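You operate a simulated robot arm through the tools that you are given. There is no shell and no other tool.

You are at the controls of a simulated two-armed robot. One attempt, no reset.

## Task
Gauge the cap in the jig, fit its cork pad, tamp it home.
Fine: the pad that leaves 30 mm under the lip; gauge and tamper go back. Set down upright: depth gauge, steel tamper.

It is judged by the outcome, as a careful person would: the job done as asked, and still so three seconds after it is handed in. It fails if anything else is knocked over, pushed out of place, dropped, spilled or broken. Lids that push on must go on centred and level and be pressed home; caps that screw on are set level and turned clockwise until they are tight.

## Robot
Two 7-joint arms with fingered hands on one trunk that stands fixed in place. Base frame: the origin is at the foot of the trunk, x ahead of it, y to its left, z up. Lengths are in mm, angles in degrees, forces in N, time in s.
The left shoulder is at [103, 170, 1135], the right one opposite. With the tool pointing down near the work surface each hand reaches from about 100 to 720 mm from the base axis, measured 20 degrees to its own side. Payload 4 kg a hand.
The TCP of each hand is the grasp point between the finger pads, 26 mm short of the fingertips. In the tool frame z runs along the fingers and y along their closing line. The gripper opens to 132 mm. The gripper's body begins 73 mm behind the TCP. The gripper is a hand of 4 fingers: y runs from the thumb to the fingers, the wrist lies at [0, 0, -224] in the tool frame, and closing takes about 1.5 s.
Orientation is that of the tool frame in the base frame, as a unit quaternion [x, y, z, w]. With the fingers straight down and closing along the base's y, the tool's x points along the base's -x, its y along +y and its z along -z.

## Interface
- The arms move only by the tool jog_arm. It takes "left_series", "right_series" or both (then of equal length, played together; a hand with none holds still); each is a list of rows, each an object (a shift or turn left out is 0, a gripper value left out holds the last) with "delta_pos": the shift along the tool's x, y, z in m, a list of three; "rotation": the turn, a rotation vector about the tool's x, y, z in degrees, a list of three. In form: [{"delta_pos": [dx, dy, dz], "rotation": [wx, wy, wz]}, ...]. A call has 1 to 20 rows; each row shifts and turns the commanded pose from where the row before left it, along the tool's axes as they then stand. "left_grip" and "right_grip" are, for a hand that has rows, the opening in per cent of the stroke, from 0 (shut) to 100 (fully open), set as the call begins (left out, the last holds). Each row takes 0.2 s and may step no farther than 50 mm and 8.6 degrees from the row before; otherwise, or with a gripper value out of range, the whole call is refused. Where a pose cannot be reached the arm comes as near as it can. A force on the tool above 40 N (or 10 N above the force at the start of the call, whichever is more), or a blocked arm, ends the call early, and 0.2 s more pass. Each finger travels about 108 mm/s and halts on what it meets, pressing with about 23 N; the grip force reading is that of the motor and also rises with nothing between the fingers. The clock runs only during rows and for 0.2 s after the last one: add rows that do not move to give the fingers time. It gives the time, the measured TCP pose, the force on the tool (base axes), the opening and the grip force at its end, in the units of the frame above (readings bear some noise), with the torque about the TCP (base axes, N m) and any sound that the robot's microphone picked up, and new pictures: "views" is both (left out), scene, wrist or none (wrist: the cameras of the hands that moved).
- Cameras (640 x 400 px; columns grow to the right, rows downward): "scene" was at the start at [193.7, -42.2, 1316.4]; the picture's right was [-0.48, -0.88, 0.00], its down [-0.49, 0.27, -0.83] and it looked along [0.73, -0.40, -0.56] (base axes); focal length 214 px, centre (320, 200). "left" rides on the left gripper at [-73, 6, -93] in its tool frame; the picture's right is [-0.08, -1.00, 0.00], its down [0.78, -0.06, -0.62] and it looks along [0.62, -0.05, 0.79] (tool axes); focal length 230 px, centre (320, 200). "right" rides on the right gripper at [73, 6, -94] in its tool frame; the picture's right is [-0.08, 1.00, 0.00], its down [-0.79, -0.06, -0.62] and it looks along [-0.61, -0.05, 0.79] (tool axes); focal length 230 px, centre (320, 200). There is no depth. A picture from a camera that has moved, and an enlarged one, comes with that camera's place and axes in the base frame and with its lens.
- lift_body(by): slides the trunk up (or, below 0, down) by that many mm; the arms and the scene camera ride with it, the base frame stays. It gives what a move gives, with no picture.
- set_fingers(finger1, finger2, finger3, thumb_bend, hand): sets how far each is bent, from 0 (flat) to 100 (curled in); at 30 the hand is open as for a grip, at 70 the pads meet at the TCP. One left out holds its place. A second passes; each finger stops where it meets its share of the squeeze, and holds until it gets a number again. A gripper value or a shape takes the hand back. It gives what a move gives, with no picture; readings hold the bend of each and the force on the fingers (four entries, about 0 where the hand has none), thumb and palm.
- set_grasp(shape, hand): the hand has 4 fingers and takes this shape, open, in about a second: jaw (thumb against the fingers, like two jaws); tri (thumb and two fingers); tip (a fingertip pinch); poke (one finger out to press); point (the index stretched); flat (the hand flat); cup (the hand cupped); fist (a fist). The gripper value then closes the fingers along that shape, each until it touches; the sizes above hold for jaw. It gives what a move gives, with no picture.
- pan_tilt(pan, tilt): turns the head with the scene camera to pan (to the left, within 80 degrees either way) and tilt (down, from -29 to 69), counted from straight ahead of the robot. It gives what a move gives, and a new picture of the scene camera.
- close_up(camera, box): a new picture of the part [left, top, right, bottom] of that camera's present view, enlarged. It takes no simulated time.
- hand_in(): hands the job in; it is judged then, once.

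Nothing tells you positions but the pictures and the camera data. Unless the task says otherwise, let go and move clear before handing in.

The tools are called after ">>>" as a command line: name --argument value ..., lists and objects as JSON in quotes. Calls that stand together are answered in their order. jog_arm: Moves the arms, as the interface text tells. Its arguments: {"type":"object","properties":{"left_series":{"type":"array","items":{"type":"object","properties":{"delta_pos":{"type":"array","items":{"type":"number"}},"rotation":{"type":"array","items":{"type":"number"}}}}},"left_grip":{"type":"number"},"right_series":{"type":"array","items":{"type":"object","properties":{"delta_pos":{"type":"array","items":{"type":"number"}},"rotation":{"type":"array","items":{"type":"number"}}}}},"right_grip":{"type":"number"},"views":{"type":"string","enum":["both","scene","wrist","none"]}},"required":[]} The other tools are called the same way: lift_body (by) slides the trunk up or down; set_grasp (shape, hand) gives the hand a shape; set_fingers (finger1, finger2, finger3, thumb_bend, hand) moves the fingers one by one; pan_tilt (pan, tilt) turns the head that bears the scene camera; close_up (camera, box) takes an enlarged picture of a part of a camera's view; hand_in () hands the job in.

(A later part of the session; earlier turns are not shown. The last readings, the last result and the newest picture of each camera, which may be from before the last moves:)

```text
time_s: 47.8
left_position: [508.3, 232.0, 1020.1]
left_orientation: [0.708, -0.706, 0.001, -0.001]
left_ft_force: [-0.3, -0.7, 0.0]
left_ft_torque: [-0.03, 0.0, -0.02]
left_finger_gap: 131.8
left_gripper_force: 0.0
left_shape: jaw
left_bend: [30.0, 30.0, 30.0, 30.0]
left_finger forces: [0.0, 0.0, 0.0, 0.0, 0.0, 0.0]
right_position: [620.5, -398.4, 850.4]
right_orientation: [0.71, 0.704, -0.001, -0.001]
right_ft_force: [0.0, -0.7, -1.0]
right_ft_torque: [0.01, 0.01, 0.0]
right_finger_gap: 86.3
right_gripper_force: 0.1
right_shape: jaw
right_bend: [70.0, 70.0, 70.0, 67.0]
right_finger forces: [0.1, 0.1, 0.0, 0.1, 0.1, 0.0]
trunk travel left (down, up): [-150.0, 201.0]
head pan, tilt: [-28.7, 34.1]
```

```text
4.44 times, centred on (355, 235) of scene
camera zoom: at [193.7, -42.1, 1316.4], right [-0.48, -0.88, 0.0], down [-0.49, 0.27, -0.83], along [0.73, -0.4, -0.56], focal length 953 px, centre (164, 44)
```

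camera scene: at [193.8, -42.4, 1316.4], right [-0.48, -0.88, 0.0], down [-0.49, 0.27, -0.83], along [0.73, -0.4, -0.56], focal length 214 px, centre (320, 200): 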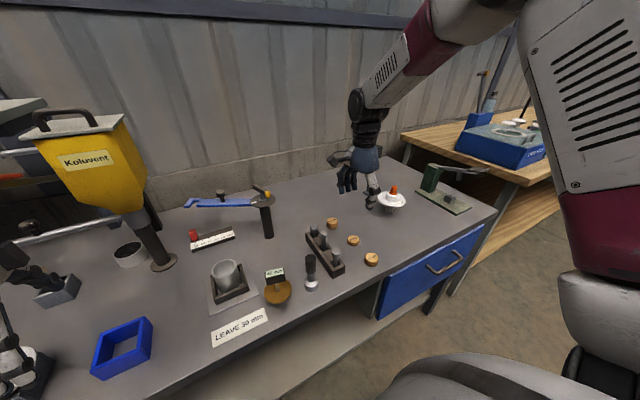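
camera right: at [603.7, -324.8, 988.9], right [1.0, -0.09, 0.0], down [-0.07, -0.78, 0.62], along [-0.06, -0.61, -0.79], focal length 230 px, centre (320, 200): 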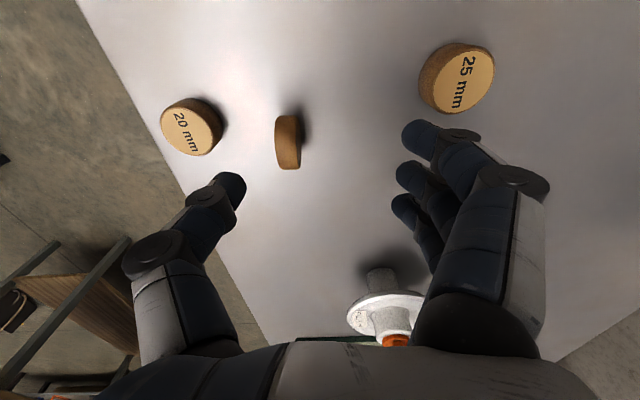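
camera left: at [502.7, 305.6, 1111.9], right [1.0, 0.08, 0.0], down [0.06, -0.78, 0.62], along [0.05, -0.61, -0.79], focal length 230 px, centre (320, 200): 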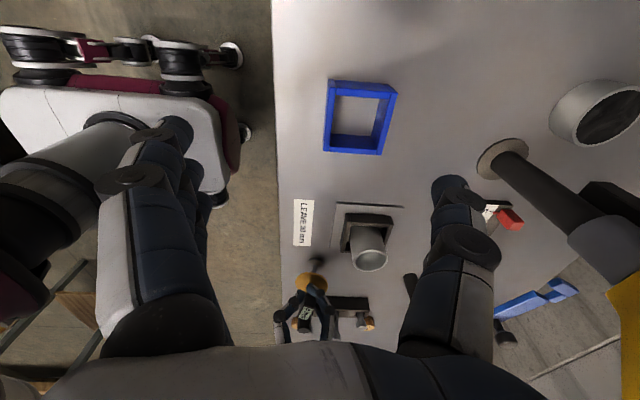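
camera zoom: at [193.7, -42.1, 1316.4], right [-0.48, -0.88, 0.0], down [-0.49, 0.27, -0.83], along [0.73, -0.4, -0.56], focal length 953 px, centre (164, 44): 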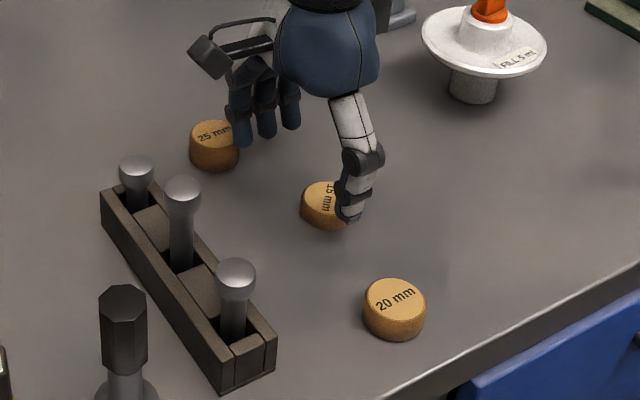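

The pad lies flat again with its label up, near (600, −405). Finger 1 nudged the 25 mm pad a few millimetres, which I'll check later. Next I'll back off, tilt the hand about 10° so the thumb tip comes level with the fingertips, and re-approach.

>>> jog_arm --right_series '[{"delta_pos": [0, -0.012, 0]}, {"delta_pos": [0, -0.012, -0.02]}, {"delta_pos": [0, 0, -0.02], "rotation": [-5, 0, 0]}, {"rotation": [-5, 0, 0]}, {"delta_pos": [-0.007, 0, 0]}, {}]' --right_grip 55 --views "wrist"

>>> close_up --camera "right" --box '[220, 100, 420, 240]'

>>> close_up --camera "scene" --box '[310, 190, 400, 280]'

```text
time_s: 49.2
left_position: [507.0, 231.3, 1018.2]
left_orientation: [0.708, -0.706, 0.001, -0.001]
left_ft_force: [0.7, -0.1, -0.1]
left_ft_torque: [0.02, -0.04, -0.01]
left_finger_gap: 131.9
left_gripper_force: 0.1
left_shape: jaw
left_bend: [30.0, 30.0, 30.0, 30.0]
left_finger forces: [0.1, 0.0, 0.0, 0.0, 0.0, 0.0]
right_position: [598.2, -406.3, 890.7]
right_orientation: [0.708, 0.701, 0.06, 0.061]
right_ft_force: [0.0, 0.5, 0.9]
right_ft_torque: [0.01, 0.02, 0.01]
right_finger_gap: 73.1
right_gripper_force: 0.1
right_shape: jaw
right_bend: [72.0, 72.0, 72.0, 70.0]
right_finger forces: [0.0, 0.0, 0.0, 0.1, 0.0, 0.0]
trunk travel left (down, up): [-150.0, 201.0]
head pan, tilt: [-28.7, 34.1]
camera right: at [588.3, -332.4, 984.9], right [0.98, -0.09, 0.17], down [-0.17, -0.78, 0.6], along [0.08, -0.62, -0.78], focal length 230 px, centre (320, 200)
```

right: 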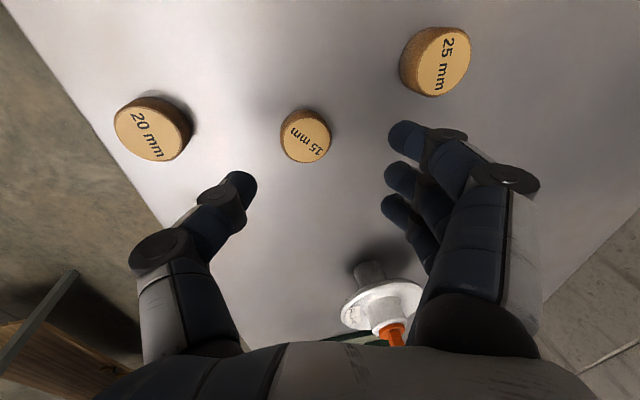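

```text
2.86 times, centred on (320, 170) of right
camera zoom: at [588.3, -332.4, 984.9], right [0.98, -0.09, 0.17], down [-0.17, -0.78, 0.6], along [0.08, -0.62, -0.78], focal length 657 px, centre (320, 286)
```

zoom: 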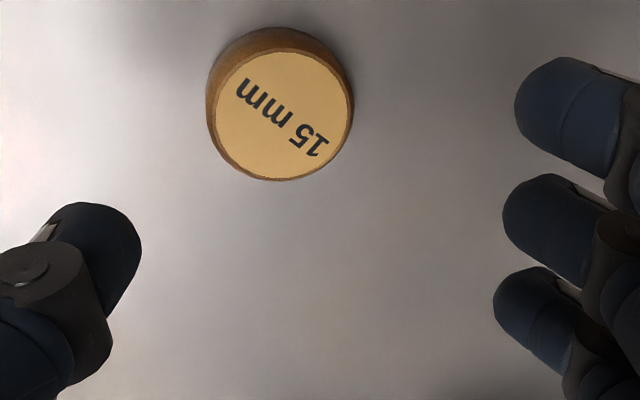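

```text
4.44 times, centred on (355, 235) of scene
camera zoom: at [193.7, -42.1, 1316.4], right [-0.48, -0.88, 0.0], down [-0.49, 0.27, -0.83], along [0.73, -0.4, -0.56], focal length 953 px, centre (164, 44)
```

zoom: 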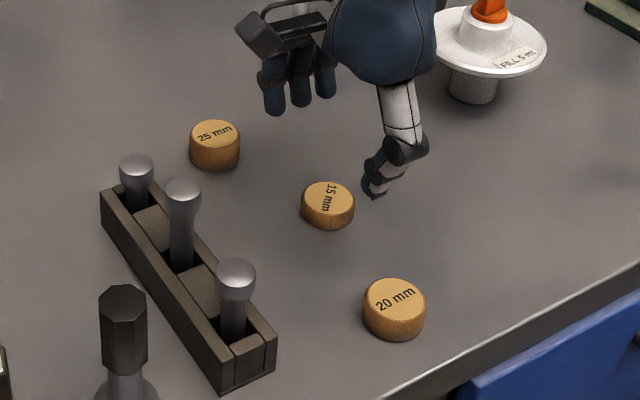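

>>> jog_arm --right_series '[{"delta_pos": [0, -0.0052, 0.0235]}, {"delta_pos": [0, -0.0052, 0.0235]}, {}]' --views "none"

>>> close_up --camera "right" --box '[220, 100, 420, 240]'

>>> close_up --camera "scene" --box '[320, 195, 390, 265]'

```text
time_s: 50.0
left_position: [507.9, 232.3, 1020.8]
left_orientation: [0.708, -0.706, 0.0, 0.0]
left_ft_force: [0.0, -0.1, 0.4]
left_ft_torque: [0.03, 0.01, 0.02]
left_finger_gap: 131.9
left_gripper_force: 0.0
left_shape: jaw
left_bend: [30.0, 30.0, 30.0, 30.0]
left_finger forces: [0.0, 0.0, 0.1, 0.1, 0.1, 0.0]
right_position: [593.9, -404.8, 843.6]
right_orientation: [0.708, 0.701, 0.06, 0.061]
right_ft_force: [0.6, -0.9, 0.0]
right_ft_torque: [-0.04, 0.0, -0.01]
right_finger_gap: 73.4
right_gripper_force: 0.1
right_shape: jaw
right_bend: [72.0, 72.0, 72.0, 70.0]
right_finger forces: [0.0, 0.0, 0.1, 0.0, 0.0, 0.0]
trunk travel left (down, up): [-150.0, 201.0]
head pan, tilt: [-28.7, 34.1]
```

```text
2.86 times, centred on (320, 170) of right
camera zoom: at [585.7, -332.6, 937.4], right [0.98, -0.09, 0.17], down [-0.17, -0.78, 0.6], along [0.08, -0.62, -0.78], focal length 657 px, centre (320, 286)
```

zoom: 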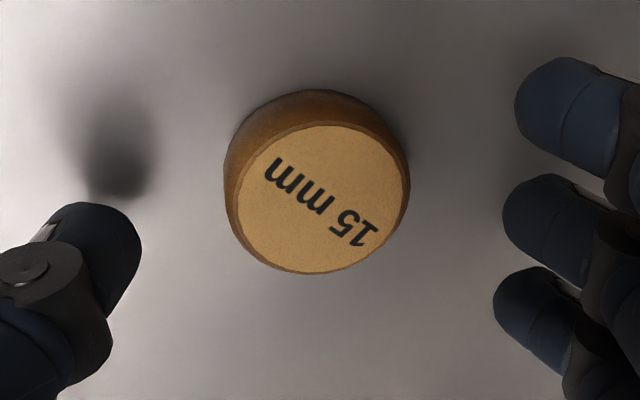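

```text
5.71 times, centred on (355, 230) of scene
camera zoom: at [193.5, -42.1, 1316.5], right [-0.48, -0.88, 0.0], down [-0.49, 0.27, -0.83], along [0.73, -0.4, -0.56], focal length 1226 px, centre (120, 29)
```

zoom: 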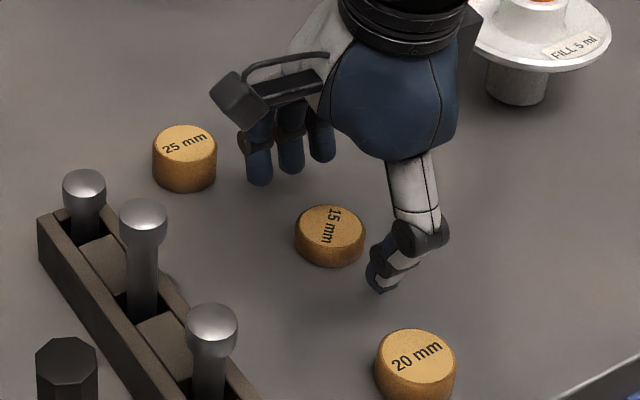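

>>> jog_arm --right_series '[{"delta_pos": [-0.001, 0, 0.0065]}, {"delta_pos": [0, 0, 0.0055]}, {}]' --views "none"

>>> close_up --camera "right" --box '[220, 100, 420, 240]'

>>> close_up --camera "scene" --box '[320, 195, 390, 265]'

```text
time_s: 50.8
left_position: [506.6, 233.3, 1020.1]
left_orientation: [0.708, -0.706, 0.002, -0.001]
left_ft_force: [-0.8, 0.5, -0.4]
left_ft_torque: [0.0, 0.01, 0.0]
left_finger_gap: 132.0
left_gripper_force: 0.1
left_shape: jaw
left_bend: [30.0, 30.0, 30.0, 30.0]
left_finger forces: [0.0, 0.0, 0.0, 0.1, 0.0, 0.0]
right_position: [596.8, -406.1, 833.0]
right_orientation: [0.708, 0.7, 0.062, 0.062]
right_ft_force: [-1.7, -3.2, 18.7]
right_ft_torque: [-0.08, 0.98, 0.17]
right_finger_gap: 72.1
right_gripper_force: 0.1
right_shape: jaw
right_bend: [72.0, 72.0, 72.0, 70.0]
right_finger forces: [0.0, 0.1, 0.0, 0.0, 19.4, 0.1]
trunk travel left (down, up): [-150.0, 201.0]
head pan, tilt: [-28.7, 34.1]
```

```text
2.86 times, centred on (320, 170) of right
camera zoom: at [587.4, -332.7, 927.7], right [0.98, -0.09, 0.17], down [-0.18, -0.78, 0.6], along [0.08, -0.62, -0.78], focal length 657 px, centre (320, 286)
```

zoom: 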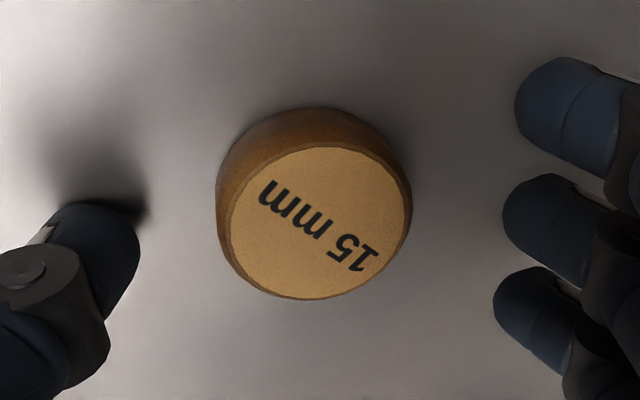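

```text
5.71 times, centred on (355, 230) of scene
camera zoom: at [191.7, -41.3, 1317.1], right [-0.48, -0.88, 0.0], down [-0.49, 0.27, -0.83], along [0.73, -0.4, -0.56], focal length 1226 px, centre (120, 29)
```

zoom: 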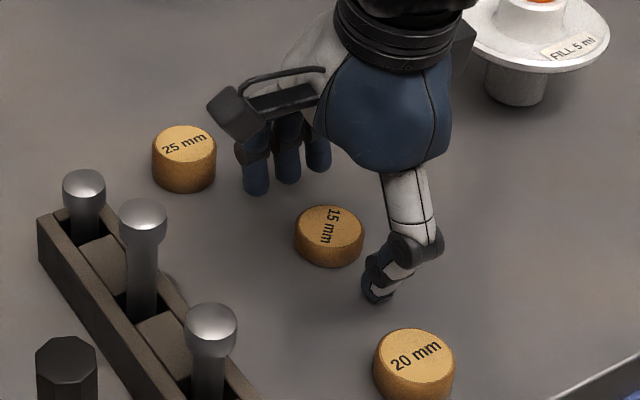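

The thumb touched the table first at this tilt, so 10° is too much; about 3° should level the tips. The earlier slip happened because the grip was on the pad's bevelled top edge. I'll rise a little, reduce the tilt, and grip at mid-height.

>>> jog_arm --right_series '[{"delta_pos": [0, 0.001, -0.006]}, {"rotation": [7, 0, 0]}, {"delta_pos": [0, 0.0021, 0.0025]}, {}]' --views "none"

>>> close_up --camera "right" --box '[220, 100, 420, 240]'

```text
time_s: 51.8
left_position: [507.4, 232.1, 1019.0]
left_orientation: [0.708, -0.707, 0.001, -0.002]
left_ft_force: [-0.1, 0.1, 0.1]
left_ft_torque: [0.05, 0.06, 0.02]
left_finger_gap: 131.8
left_gripper_force: 0.0
left_shape: jaw
left_bend: [30.0, 30.0, 30.0, 30.0]
left_finger forces: [0.0, 0.0, 0.1, 0.0, 0.0, 0.1]
right_position: [600.2, -406.0, 833.3]
right_orientation: [0.711, 0.703, 0.017, 0.016]
right_ft_force: [-0.1, -0.3, -0.1]
right_ft_torque: [-0.01, 0.01, 0.01]
right_finger_gap: 73.0
right_gripper_force: 0.1
right_shape: jaw
right_bend: [72.0, 72.0, 72.0, 70.0]
right_finger forces: [0.0, 0.0, 0.0, 0.0, 0.0, 0.0]
trunk travel left (down, up): [-150.0, 201.0]
head pan, tilt: [-28.7, 34.1]
```

```text
2.86 times, centred on (320, 170) of right
camera zoom: at [602.4, -333.1, 929.1], right [0.99, -0.09, 0.05], down [-0.1, -0.78, 0.61], along [-0.02, -0.62, -0.79], focal length 657 px, centre (320, 286)
```

zoom: 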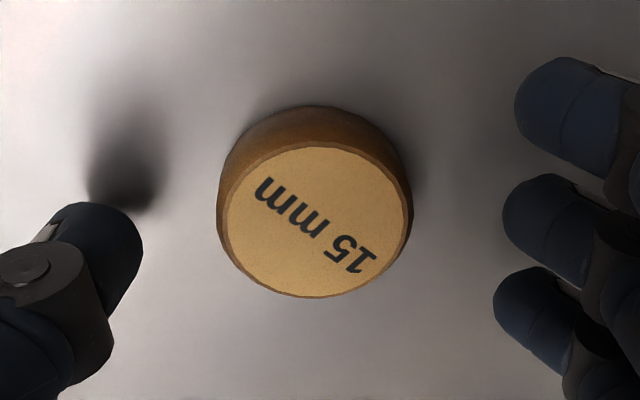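

>>> jog_arm --right_series '[{"delta_pos": [0, 0, 0.0015]}, {}]' --views "none"

>>> jog_arm --right_series '[{}, {}, {}, {}, {}]' --right_grip 0 --views "wrist"

>>> close_up --camera "right" --box '[220, 100, 420, 240]'

>>> close_up --camera "scene" --box '[320, 195, 390, 265]'

```text
time_s: 52.4
left_position: [509.0, 233.4, 1018.6]
left_orientation: [0.708, -0.706, 0.001, 0.0]
left_ft_force: [0.2, -0.1, -0.2]
left_ft_torque: [0.03, 0.0, -0.01]
left_finger_gap: 131.9
left_gripper_force: 0.2
left_shape: jaw
left_bend: [30.0, 30.0, 30.0, 30.0]
left_finger forces: [0.0, 0.0, 0.0, 0.0, 0.0, 0.1]
right_position: [600.0, -405.4, 832.7]
right_orientation: [0.711, 0.703, 0.016, 0.018]
right_ft_force: [0.9, 0.0, -0.1]
right_ft_torque: [-0.02, -0.04, -0.03]
right_finger_gap: 72.8
right_gripper_force: 0.0
right_shape: jaw
right_bend: [72.0, 72.0, 72.0, 70.0]
right_finger forces: [0.1, 0.1, 0.0, 0.0, 0.0, 0.0]
trunk travel left (down, up): [-150.0, 201.0]
head pan, tilt: [-28.7, 34.1]
```

```text
time_s: 53.6
left_position: [508.3, 232.0, 1019.2]
left_orientation: [0.708, -0.707, 0.001, 0.0]
left_ft_force: [0.2, -0.2, -0.4]
left_ft_torque: [0.0, 0.0, 0.01]
left_finger_gap: 132.0
left_gripper_force: 0.0
left_shape: jaw
left_bend: [30.0, 30.0, 30.0, 30.0]
left_finger forces: [0.1, 0.1, 0.1, 0.0, 0.0, 0.0]
right_position: [600.1, -405.5, 834.1]
right_orientation: [0.711, 0.703, 0.017, 0.017]
right_ft_force: [-0.6, 0.2, 0.9]
right_ft_torque: [0.03, -0.01, 0.01]
right_finger_gap: 24.5
right_gripper_force: 22.8
right_shape: jaw
right_bend: [71.0, 73.0, 71.0, 70.0]
right_finger forces: [6.0, 6.5, 5.9, 0.1, 20.4, 0.0]
trunk travel left (down, up): [-150.0, 201.0]
head pan, tilt: [-28.7, 34.1]
camera right: at [602.5, -332.9, 928.3], right [0.99, -0.09, 0.05], down [-0.1, -0.78, 0.61], along [-0.02, -0.62, -0.79], focal length 230 px, centre (320, 200)
```

right: 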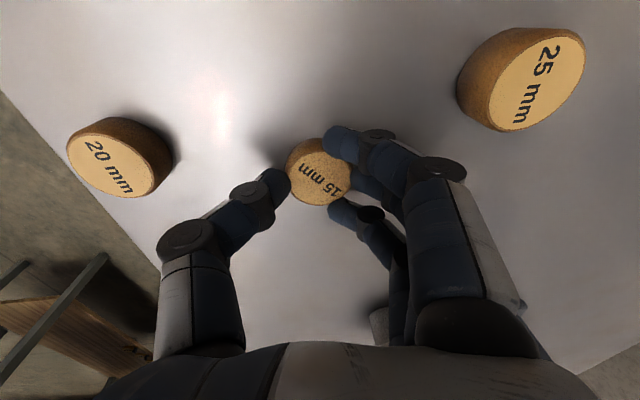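

```text
2.86 times, centred on (320, 170) of right
camera zoom: at [602.5, -332.9, 928.3], right [0.99, -0.09, 0.05], down [-0.1, -0.78, 0.61], along [-0.02, -0.62, -0.79], focal length 657 px, centre (320, 286)
```

zoom: 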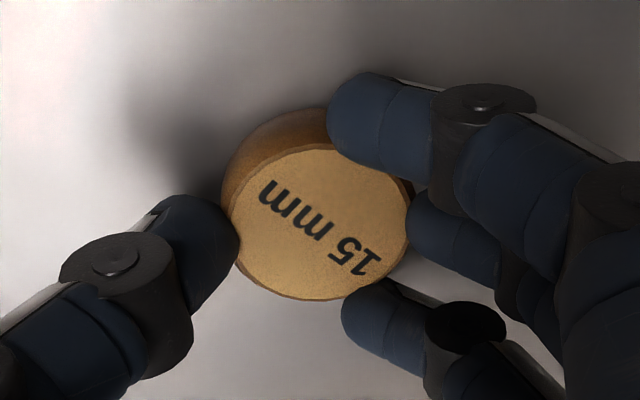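

```text
5.71 times, centred on (355, 230) of scene
camera zoom: at [193.6, -42.1, 1316.5], right [-0.48, -0.88, 0.0], down [-0.49, 0.27, -0.83], along [0.73, -0.4, -0.56], focal length 1226 px, centre (120, 29)
```

zoom: 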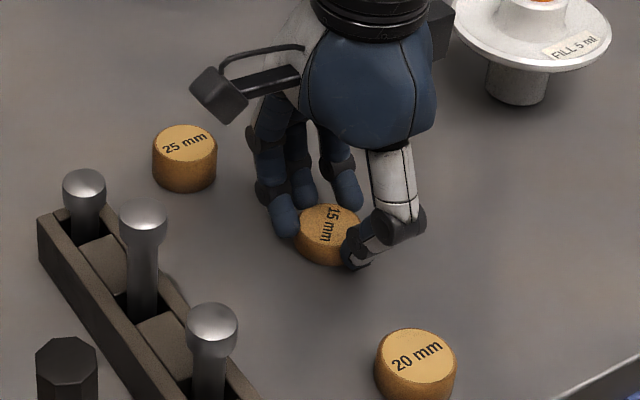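

All four contacts are balanced on the pad. Lifting to check that it holds level.

>>> jog_arm --right_series '[{"delta_pos": [0, 0.0005, -0.01]}, {"delta_pos": [0, 0.001, -0.02]}, {}]' --views "wrist"

>>> close_up --camera "right" --box '[220, 100, 420, 240]'

>>> close_up --camera "scene" --box '[320, 185, 390, 255]'

```text
time_s: 54.4
left_position: [509.3, 232.8, 1019.8]
left_orientation: [0.708, -0.706, 0.0, 0.0]
left_ft_force: [-1.3, -0.2, -0.1]
left_ft_torque: [0.02, -0.03, -0.05]
left_finger_gap: 131.8
left_gripper_force: 0.1
left_shape: jaw
left_bend: [30.0, 30.0, 30.0, 30.0]
left_finger forces: [0.1, 0.0, 0.0, 0.0, 0.1, 0.1]
right_position: [600.3, -406.7, 864.4]
right_orientation: [0.712, 0.702, 0.016, 0.017]
right_ft_force: [-0.3, 0.2, 0.0]
right_ft_torque: [-0.01, 0.0, 0.01]
right_finger_gap: 24.5
right_gripper_force: 23.1
right_shape: jaw
right_bend: [71.0, 73.0, 71.0, 70.0]
right_finger forces: [6.1, 6.3, 5.9, 0.1, 20.1, 0.1]
trunk travel left (down, up): [-150.0, 201.0]
head pan, tilt: [-28.7, 34.1]
camera right: at [603.5, -333.9, 958.6], right [0.99, -0.09, 0.05], down [-0.1, -0.78, 0.61], along [-0.02, -0.62, -0.79], focal length 230 px, centre (320, 200)
```

right: 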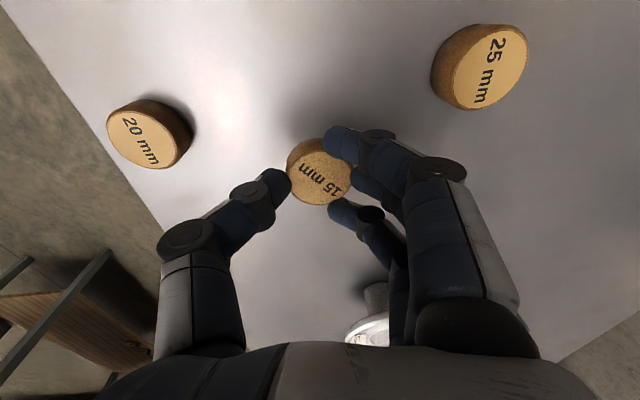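

```text
2.86 times, centred on (320, 170) of right
camera zoom: at [603.5, -333.9, 958.6], right [0.99, -0.09, 0.05], down [-0.1, -0.78, 0.61], along [-0.02, -0.62, -0.79], focal length 657 px, centre (320, 286)
```

zoom: 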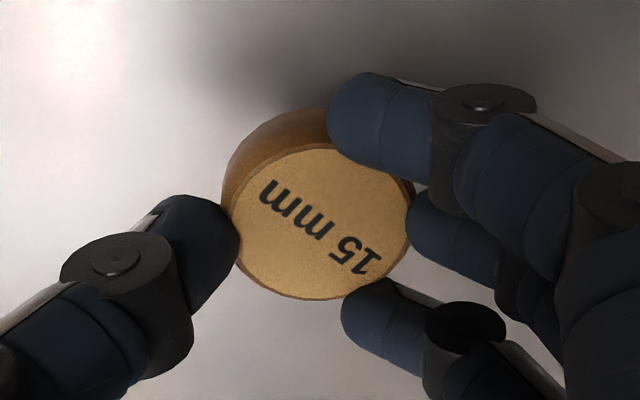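

```text
5.71 times, centred on (355, 220) of scene
camera zoom: at [194.1, -42.3, 1316.3], right [-0.48, -0.88, 0.0], down [-0.49, 0.27, -0.83], along [0.73, -0.4, -0.56], focal length 1226 px, centre (120, 86)
```

zoom: 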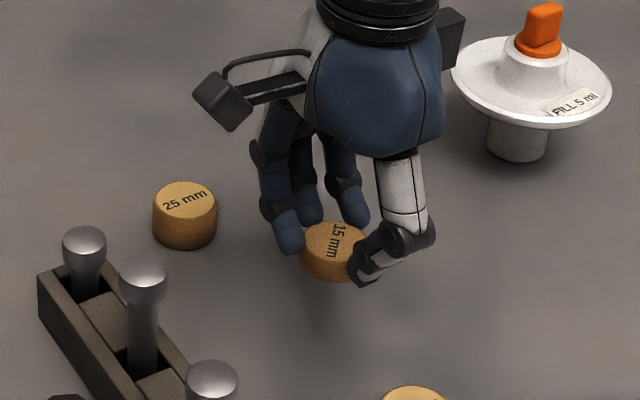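

>>> jog_arm --right_series '[{"delta_pos": [0, 0.0014, -0.027]}, {"delta_pos": [0, 0.0014, -0.027]}, {"delta_pos": [0, 0.0014, -0.027]}, {"delta_pos": [0.045, 0.0014, 0]}, {"delta_pos": [0.045, 0.0014, 0]}, {"delta_pos": [0.045, 0.0014, 0]}, {"delta_pos": [0.045, 0.0014, 0]}, {"delta_pos": [0.045, 0.0014, 0]}, {"delta_pos": [0.045, 0.0014, 0]}, {"delta_pos": [0.045, 0.0014, 0]}, {"delta_pos": [0.045, 0.0014, 0]}, {"delta_pos": [0.045, 0.0014, 0]}, {}, {}]' --views "both"

>>> close_up --camera "left" --box '[330, 215, 410, 280]'

>>> close_up --camera "scene" --box '[195, 225, 265, 290]'

```text
time_s: 57.6
left_position: [508.0, 232.7, 1019.1]
left_orientation: [-0.707, 0.707, 0.0, 0.001]
left_ft_force: [-0.5, 0.5, 0.0]
left_ft_torque: [0.02, 0.01, 0.0]
left_finger_gap: 131.8
left_gripper_force: 0.0
left_shape: jaw
left_bend: [30.0, 30.0, 30.0, 30.0]
left_finger forces: [0.0, 0.1, 0.0, 0.0, 0.1, 0.1]
right_position: [631.1, -23.5, 960.7]
right_orientation: [0.734, 0.678, 0.04, -0.002]
right_ft_force: [0.2, 0.5, 0.2]
right_ft_torque: [-0.04, 0.03, 0.01]
right_finger_gap: 24.2
right_gripper_force: 22.7
right_shape: jaw
right_bend: [71.0, 73.0, 71.0, 70.0]
right_finger forces: [6.5, 5.6, 6.1, 0.0, 19.9, 0.1]
trunk travel left (down, up): [-150.0, 201.0]
head pan, tilt: [-28.7, 34.1]
stopped in row 14 (right hand): the arm was blocked; the commanded pose is now the measured one
camera scene: at [193.8, -42.6, 1316.4], right [-0.48, -0.88, 0.0], down [-0.49, 0.27, -0.83], along [0.73, -0.4, -0.56], focal length 214 px, centre (320, 200)
camera right: at [638.7, 43.6, 1060.2], right [0.99, -0.16, 0.05], down [-0.15, -0.81, 0.56], along [-0.05, -0.56, -0.82], focal length 230 px, centre (320, 200)
```

scene: 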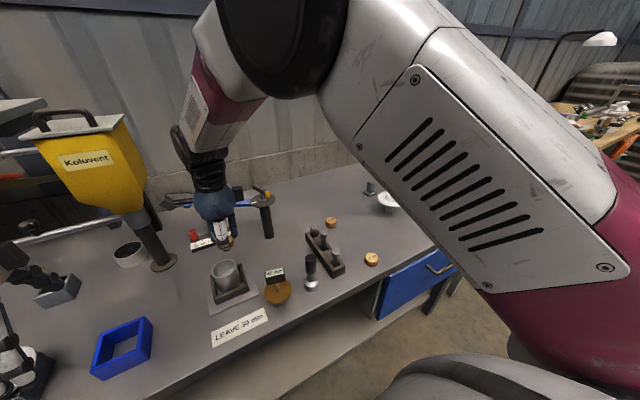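
right: 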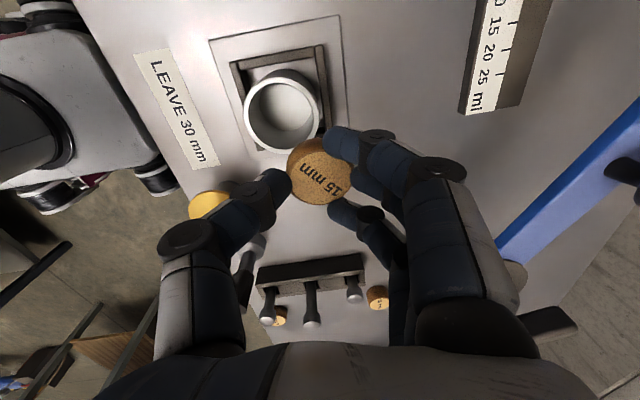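

```text
6.15 times, centred on (370, 248) of left
camera zoom: at [502.8, 305.7, 1112.0], right [1.0, 0.08, 0.0], down [0.06, -0.78, 0.62], along [0.05, -0.61, -0.79], focal length 1416 px, centre (12, -92)
```

zoom: 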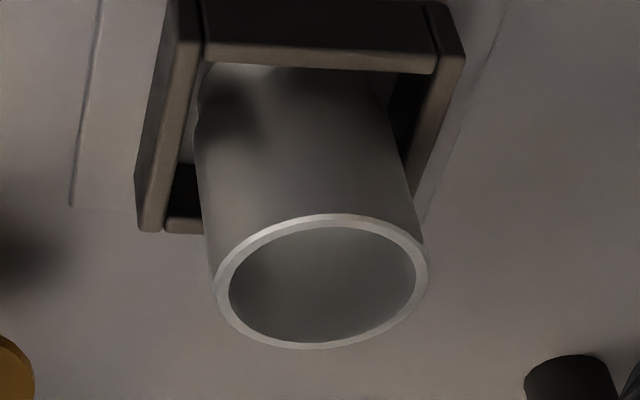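

```text
6.15 times, centred on (230, 258) of scene
camera zoom: at [193.8, -42.6, 1316.4], right [-0.48, -0.88, 0.0], down [-0.49, 0.27, -0.83], along [0.73, -0.4, -0.56], focal length 1320 px, centre (874, -154)
```

zoom: 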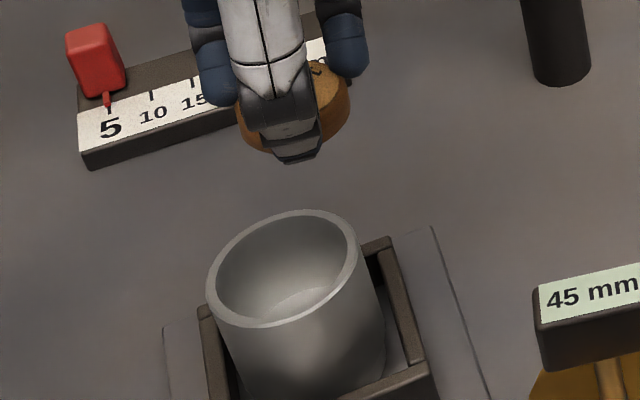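

The arm reported being blocked just short of the cup. There's no force at the tool, so it's probably a joint limit reached on this path. I'll back off slightly, restore the orientation, and approach the way the gauge move did.

>>> jog_arm --right_series '[{"delta_pos": [-0.02, -0.02, -0.02]}, {"delta_pos": [-0.02, -0.02, -0.02]}, {"rotation": [0, -3.3, -3.8]}, {}]' --views "both"

```text
time_s: 58.6
left_position: [508.2, 230.9, 1019.3]
left_orientation: [0.708, -0.706, 0.001, 0.0]
left_ft_force: [-0.5, -0.3, -0.2]
left_ft_torque: [-0.02, -0.02, -0.02]
left_finger_gap: 131.8
left_gripper_force: 0.0
left_shape: jaw
left_bend: [30.0, 30.0, 30.0, 30.0]
left_finger forces: [0.0, 0.0, 0.0, 0.0, 0.0, 0.0]
right_position: [585.6, -58.9, 996.4]
right_orientation: [0.709, 0.705, 0.017, 0.022]
right_ft_force: [0.5, 0.6, 0.4]
right_ft_torque: [-0.02, 0.01, 0.02]
right_finger_gap: 24.0
right_gripper_force: 23.0
right_shape: jaw
right_bend: [71.0, 73.0, 71.0, 70.0]
right_finger forces: [6.5, 5.5, 6.1, 0.0, 19.9, 0.0]
trunk travel left (down, up): [-150.0, 201.0]
head pan, tilt: [-28.7, 34.1]
camera scene: at [193.5, -42.3, 1316.5], right [-0.48, -0.88, 0.0], down [-0.49, 0.27, -0.83], along [0.73, -0.4, -0.56], focal length 214 px, centre (320, 200)
camera right: at [588.1, 14.8, 1090.6], right [1.0, -0.08, 0.05], down [-0.1, -0.78, 0.62], along [-0.01, -0.62, -0.78], focal length 230 px, centre (320, 200)
```

scene: 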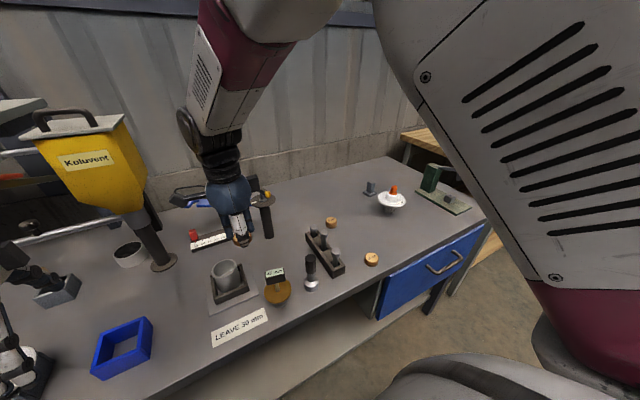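
right: 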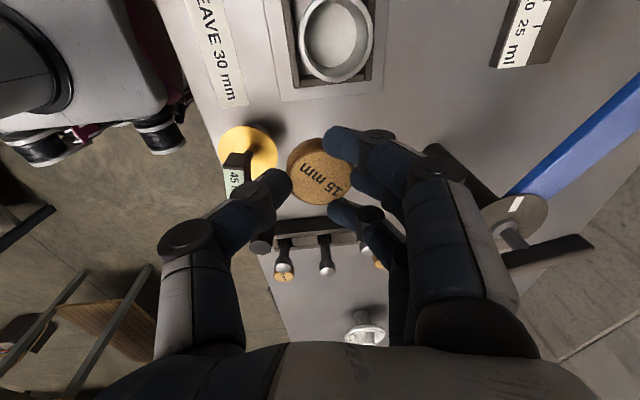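

>>> jog_arm --right_series '[{"delta_pos": [0.02, 0.009, 0]}, {"delta_pos": [0.02, 0.009, 0]}, {"delta_pos": [0.02, 0.009, 0]}, {}]' --views "wrist"

>>> close_up --camera "left" --box '[330, 215, 410, 280]'

>>> close_up --camera "scene" --box '[195, 215, 265, 290]'

```text
time_s: 59.6
left_position: [508.5, 232.9, 1019.4]
left_orientation: [0.708, -0.707, 0.0, -0.001]
left_ft_force: [-0.2, -0.5, -0.3]
left_ft_torque: [0.0, 0.02, -0.01]
left_finger_gap: 131.8
left_gripper_force: 0.1
left_shape: jaw
left_bend: [30.0, 30.0, 30.0, 30.0]
left_finger forces: [0.0, 0.0, 0.0, 0.0, 0.0, 0.0]
right_position: [621.7, -8.4, 1011.0]
right_orientation: [0.72, 0.693, 0.033, 0.012]
right_ft_force: [-0.4, 0.0, -1.2]
right_ft_torque: [0.0, 0.0, -0.02]
right_finger_gap: 22.7
right_gripper_force: 23.1
right_shape: jaw
right_bend: [71.0, 74.0, 71.0, 71.0]
right_finger forces: [17.4, 5.3, 17.0, 0.0, 18.7, 0.1]
trunk travel left (down, up): [-150.0, 201.0]
head pan, tilt: [-28.7, 34.1]
camera right: at [624.4, 59.6, 1107.9], right [0.99, -0.12, 0.06], down [-0.13, -0.8, 0.59], along [-0.02, -0.59, -0.81], focal length 230 px, centre (320, 200)
```

right: 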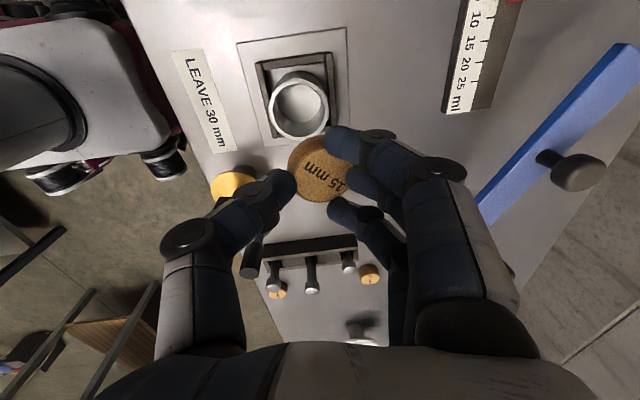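

```text
6.15 times, centred on (370, 248) of left
camera zoom: at [502.4, 306.1, 1112.1], right [1.0, 0.08, 0.0], down [0.06, -0.78, 0.62], along [0.05, -0.61, -0.79], focal length 1416 px, centre (12, -92)
```

zoom: 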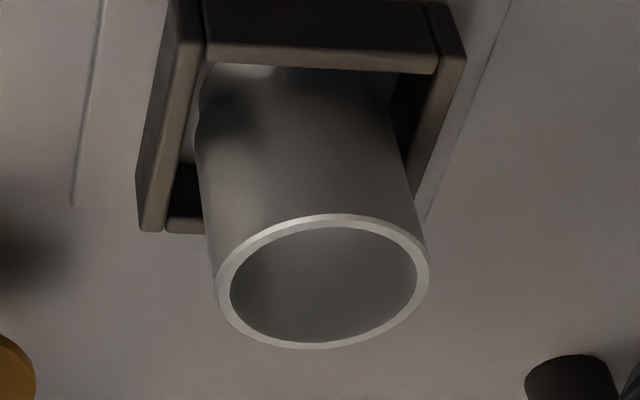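

```text
5.33 times, centred on (230, 252) of scene
camera zoom: at [193.4, -42.1, 1316.5], right [-0.48, -0.88, 0.0], down [-0.49, 0.27, -0.83], along [0.73, -0.4, -0.56], focal length 1144 px, centre (800, -80)
```

zoom: 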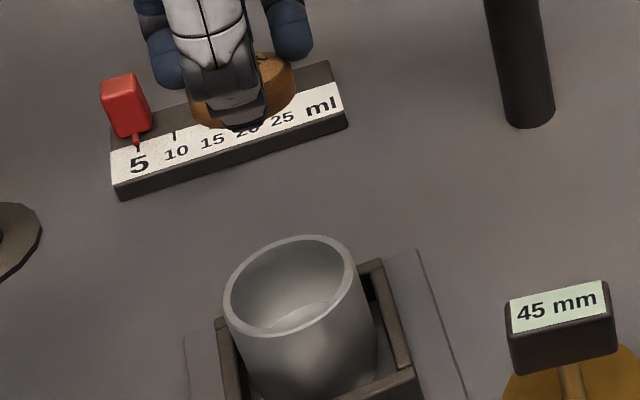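

The arm can't hold this yaw and tilt over the cup. The pad is round, so I'll back off and turn the hand back to its natural yaw about the vertical, keeping the pad level, and then approach.

>>> jog_arm --right_series '[{"delta_pos": [-0.02, -0.009, 0]}, {"delta_pos": [-0.02, -0.009, 0]}, {"delta_pos": [-0.02, -0.009, 0]}, {"rotation": [0, 0.39, -8.1]}, {"rotation": [0, 0.39, -8.1]}, {"rotation": [0, 0.39, -8.1]}, {"rotation": [0, 0.39, -8.1]}, {"rotation": [0, 0.39, -8.1]}, {"rotation": [0, 0.39, -8.1]}, {"rotation": [0, 0.39, -8.1]}, {"rotation": [0, 0.39, -8.1]}, {"rotation": [0, 0.39, -8.1]}, {"rotation": [0, 0.39, -8.1]}, {"rotation": [0, 0.39, -8.1]}, {}]' --views "both"

```text
time_s: 62.8
left_position: [507.2, 232.9, 1018.5]
left_orientation: [0.708, -0.706, 0.001, -0.001]
left_ft_force: [-1.1, -0.7, 0.1]
left_ft_torque: [-0.01, -0.01, -0.04]
left_finger_gap: 132.0
left_gripper_force: 0.0
left_shape: jaw
left_bend: [30.0, 30.0, 30.0, 30.0]
left_finger forces: [0.1, 0.1, 0.1, 0.0, 0.0, 0.0]
right_position: [585.3, -57.9, 995.7]
right_orientation: [0.008, 1.0, 0.021, 0.003]
right_ft_force: [-0.1, 0.3, -0.3]
right_ft_torque: [0.04, 0.02, 0.01]
right_finger_gap: 19.7
right_gripper_force: 23.1
right_shape: jaw
right_bend: [69.0, 76.0, 70.0, 72.0]
right_finger forces: [16.6, 0.0, 16.2, 0.0, 16.6, 0.1]
trunk travel left (down, up): [-150.0, 201.0]
head pan, tilt: [-28.7, 34.1]
camera scene: at [193.7, -42.1, 1316.4], right [-0.48, -0.88, 0.0], down [-0.49, 0.27, -0.83], along [0.73, -0.4, -0.56], focal length 214 px, centre (320, 200)
camera right: at [513.0, -56.7, 1090.0], right [0.09, 0.99, 0.04], down [0.78, -0.1, 0.62], along [0.62, -0.03, -0.79], focal length 230 px, centre (320, 200)
```

scene: 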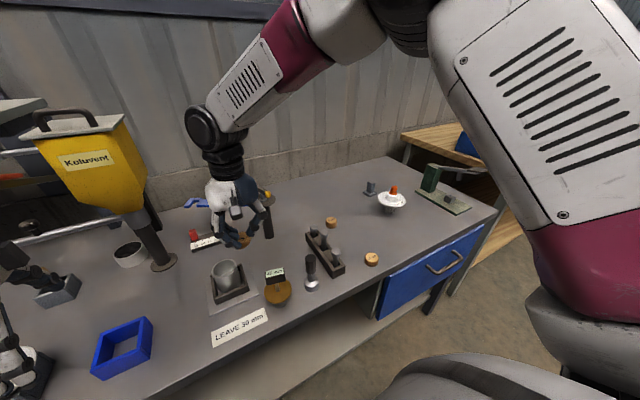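
right: 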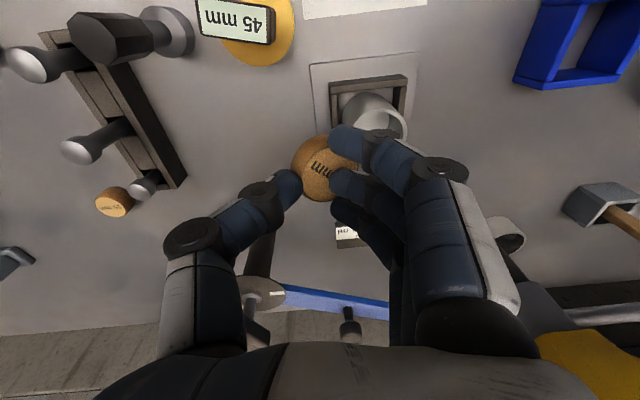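

>>> close_up --camera "right" --box '[240, 100, 420, 240]'

>>> close_up --camera "scene" --box '[205, 200, 285, 270]'

>>> close_up --camera "left" --box '[320, 215, 480, 345]'

```text
2.86 times, centred on (330, 170) of right
camera zoom: at [513.0, -56.7, 1090.0], right [0.09, 0.99, 0.04], down [0.78, -0.1, 0.62], along [0.62, -0.03, -0.79], focal length 657 px, centre (291, 286)
```

zoom: 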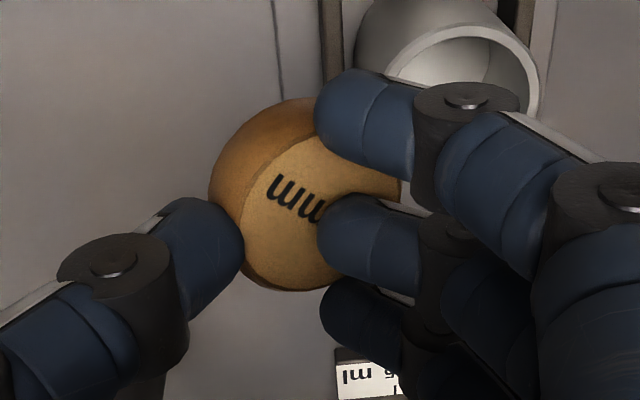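

```text
5.71 times, centred on (245, 235) of scene
camera zoom: at [193.7, -42.1, 1316.4], right [-0.48, -0.88, 0.0], down [-0.49, 0.27, -0.83], along [0.73, -0.4, -0.56], focal length 1226 px, centre (749, 0)
```

zoom: 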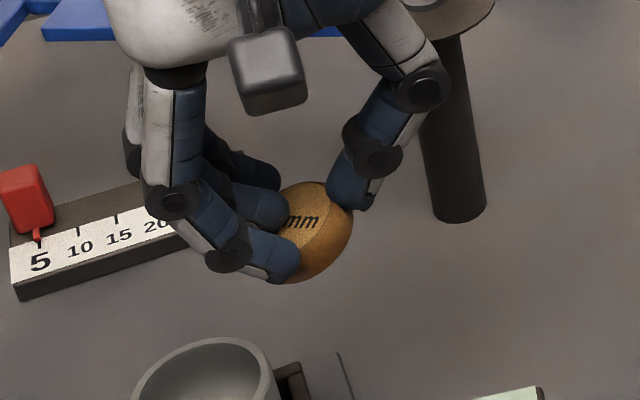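

```text
3.08 times, centred on (400, 280) of left
camera zoom: at [502.6, 306.0, 1111.9], right [1.0, 0.08, 0.0], down [0.06, -0.78, 0.62], along [0.05, -0.61, -0.79], focal length 708 px, centre (74, -46)
```

zoom: 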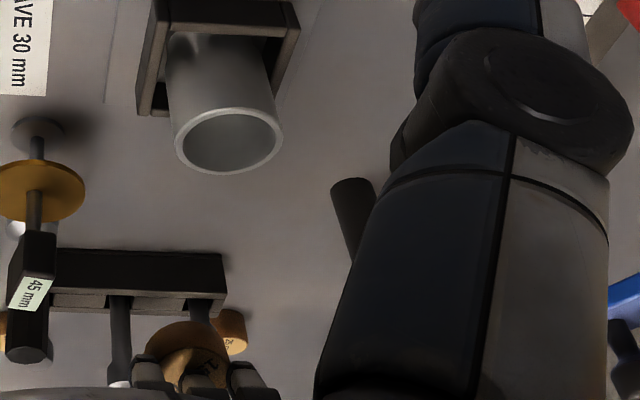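

The pad has tipped in the grip because finger 2 slid onto its top face. I'll set it down flat on the clear patch near (600, −150) and grip it again.

>>> jog_arm --right_series '[{"delta_pos": [-0.005, -0.0308, 0.0107]}, {"delta_pos": [-0.005, -0.0308, 0.0107]}, {"delta_pos": [-0.005, -0.0308, 0.0107]}, {"delta_pos": [0, -0.0015, 0.036]}, {"delta_pos": [0, -0.0015, 0.036]}, {"delta_pos": [0, -0.0015, 0.033]}, {}]' --views "both"

>>> close_up --camera "scene" --box '[250, 190, 340, 280]'

>>> close_up --camera "left" --box '[300, 240, 420, 345]'

```text
time_s: 64.4
left_position: [508.0, 233.1, 1020.5]
left_orientation: [0.708, -0.706, 0.0, 0.0]
left_ft_force: [0.7, 0.6, 0.1]
left_ft_torque: [0.02, -0.02, -0.01]
left_finger_gap: 131.7
left_gripper_force: 0.1
left_shape: jaw
left_bend: [30.0, 30.0, 30.0, 30.0]
left_finger forces: [0.0, 0.0, 0.0, 0.1, 0.0, 0.0]
right_position: [600.3, -152.6, 854.4]
right_orientation: [0.009, 1.0, 0.022, 0.003]
right_ft_force: [-0.2, -0.1, 0.5]
right_ft_torque: [-0.01, 0.0, 0.03]
right_finger_gap: 19.6
right_gripper_force: 22.9
right_shape: jaw
right_bend: [69.0, 76.0, 70.0, 72.0]
right_finger forces: [17.0, 0.0, 16.6, 0.1, 16.8, 0.1]
trunk travel left (down, up): [-150.0, 201.0]
head pan, tilt: [-28.7, 34.1]
camera scene: at [193.2, -42.1, 1316.6], right [-0.48, -0.88, 0.0], down [-0.49, 0.27, -0.83], along [0.73, -0.4, -0.56], focal length 214 px, centre (320, 200)
camera right: at [527.1, -149.5, 948.3], right [0.1, 0.99, 0.04], down [0.78, -0.1, 0.62], along [0.62, -0.03, -0.78], focal length 230 px, centre (320, 200)
```

scene: 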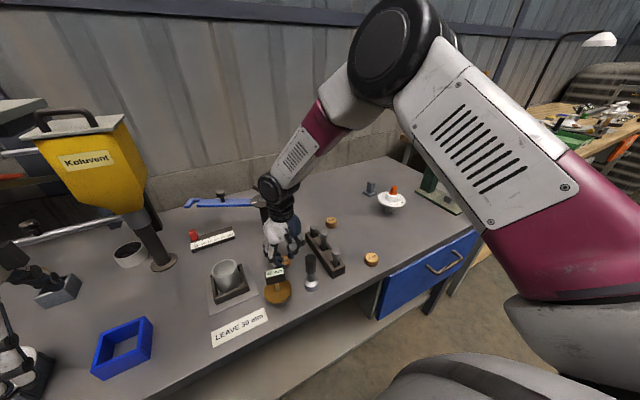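
right: 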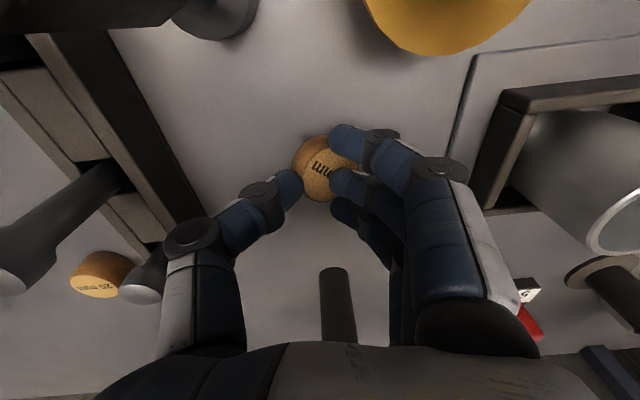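

```text
4.44 times, centred on (295, 235) of scene
camera zoom: at [193.2, -42.1, 1316.6], right [-0.48, -0.88, 0.0], down [-0.49, 0.27, -0.83], along [0.73, -0.4, -0.56], focal length 953 px, centre (431, 44)
```

zoom: 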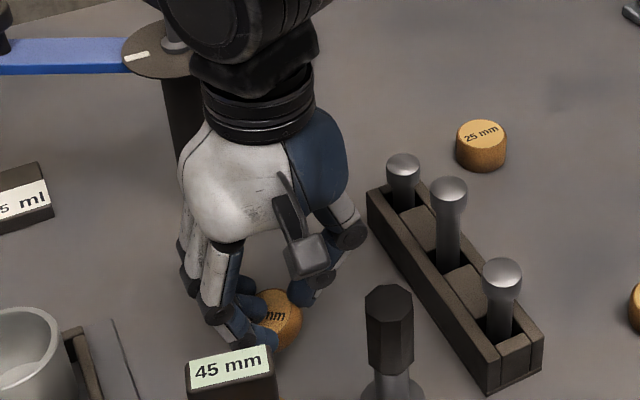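

```text
3.81 times, centred on (360, 292) of left
camera zoom: at [502.2, 306.1, 1112.3], right [1.0, 0.08, 0.0], down [0.06, -0.78, 0.62], along [0.05, -0.61, -0.79], focal length 876 px, centre (168, -152)
```

zoom: 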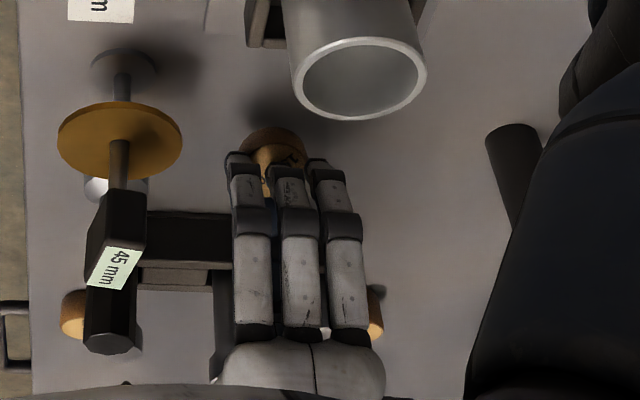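

>>> jog_arm --right_series '[{"delta_pos": [0, -0.0002, 0.004]}, {"delta_pos": [0, -0.0001, 0.003]}, {}]' --views "none"

>>> close_up --camera "right" --box '[240, 100, 420, 240]'

```text
time_s: 65.2
left_position: [507.1, 233.2, 1020.1]
left_orientation: [0.708, -0.706, 0.001, 0.0]
left_ft_force: [0.3, 0.3, 0.1]
left_ft_torque: [0.03, -0.01, -0.01]
left_finger_gap: 132.3
left_gripper_force: 0.0
left_shape: jaw
left_bend: [30.0, 30.0, 30.0, 30.0]
left_finger forces: [0.0, 0.0, 0.0, 0.1, 0.0, 0.0]
right_position: [599.5, -151.9, 847.7]
right_orientation: [0.01, 1.0, 0.021, 0.003]
right_ft_force: [0.1, -0.1, -0.4]
right_ft_torque: [0.0, 0.01, 0.02]
right_finger_gap: 19.7
right_gripper_force: 22.8
right_shape: jaw
right_bend: [69.0, 76.0, 70.0, 72.0]
right_finger forces: [17.1, 0.1, 16.7, 0.0, 16.8, 0.1]
trunk travel left (down, up): [-150.0, 201.0]
head pan, tilt: [-28.7, 34.1]
```

```text
2.86 times, centred on (330, 170) of right
camera zoom: at [527.2, -148.7, 941.7], right [0.1, 0.99, 0.04], down [0.78, -0.1, 0.62], along [0.62, -0.03, -0.79], focal length 657 px, centre (291, 286)
```

zoom: 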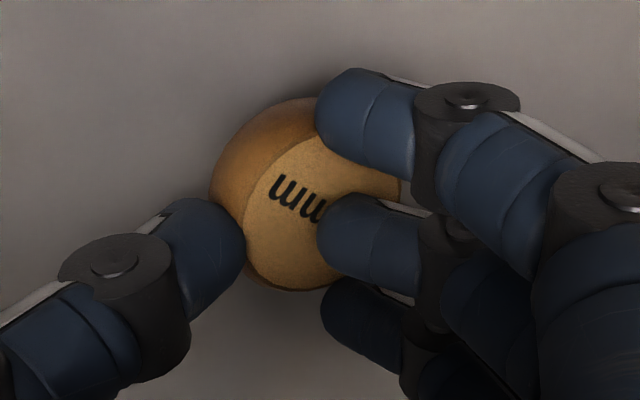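

>>> jog_arm --right_series '[{"delta_pos": [0, -0.0001, 0.003]}, {}]' --views "none"

>>> jog_arm --right_series '[{"delta_pos": [0, -0.0001, 0.003]}, {}]' --views "none"

```text
time_s: 65.8
left_position: [508.4, 233.4, 1018.2]
left_orientation: [0.708, -0.707, 0.001, -0.001]
left_ft_force: [0.0, 0.4, -0.1]
left_ft_torque: [0.01, -0.02, -0.02]
left_finger_gap: 131.9
left_gripper_force: 0.1
left_shape: jaw
left_bend: [30.0, 30.0, 30.0, 30.0]
left_finger forces: [0.1, 0.0, 0.0, 0.0, 0.0, 0.1]
right_position: [598.8, -151.5, 843.7]
right_orientation: [0.01, 1.0, 0.021, 0.003]
right_ft_force: [0.6, 0.1, -0.3]
right_ft_torque: [-0.04, 0.0, -0.01]
right_finger_gap: 19.6
right_gripper_force: 23.5
right_shape: jaw
right_bend: [69.0, 76.0, 70.0, 72.0]
right_finger forces: [17.1, 0.0, 16.8, 0.0, 16.8, 0.0]
trunk travel left (down, up): [-150.0, 201.0]
head pan, tilt: [-28.7, 34.1]
```

```text
time_s: 66.4
left_position: [507.5, 232.8, 1021.2]
left_orientation: [0.708, -0.707, 0.002, -0.002]
left_ft_force: [-0.5, -0.4, 0.4]
left_ft_torque: [0.02, 0.0, 0.01]
left_finger_gap: 132.1
left_gripper_force: 0.0
left_shape: jaw
left_bend: [30.0, 30.0, 30.0, 30.0]
left_finger forces: [0.0, 0.1, 0.0, 0.0, 0.0, 0.1]
right_position: [600.3, -151.6, 842.4]
right_orientation: [0.01, 1.0, 0.021, 0.004]
right_ft_force: [-0.6, -1.3, 11.9]
right_ft_torque: [0.17, 0.12, 0.05]
right_finger_gap: 20.0
right_gripper_force: 23.8
right_shape: jaw
right_bend: [70.0, 76.0, 70.0, 72.0]
right_finger forces: [17.1, 0.0, 15.7, 0.0, 19.8, 0.1]
trunk travel left (down, up): [-150.0, 201.0]
head pan, tilt: [-28.7, 34.1]
```

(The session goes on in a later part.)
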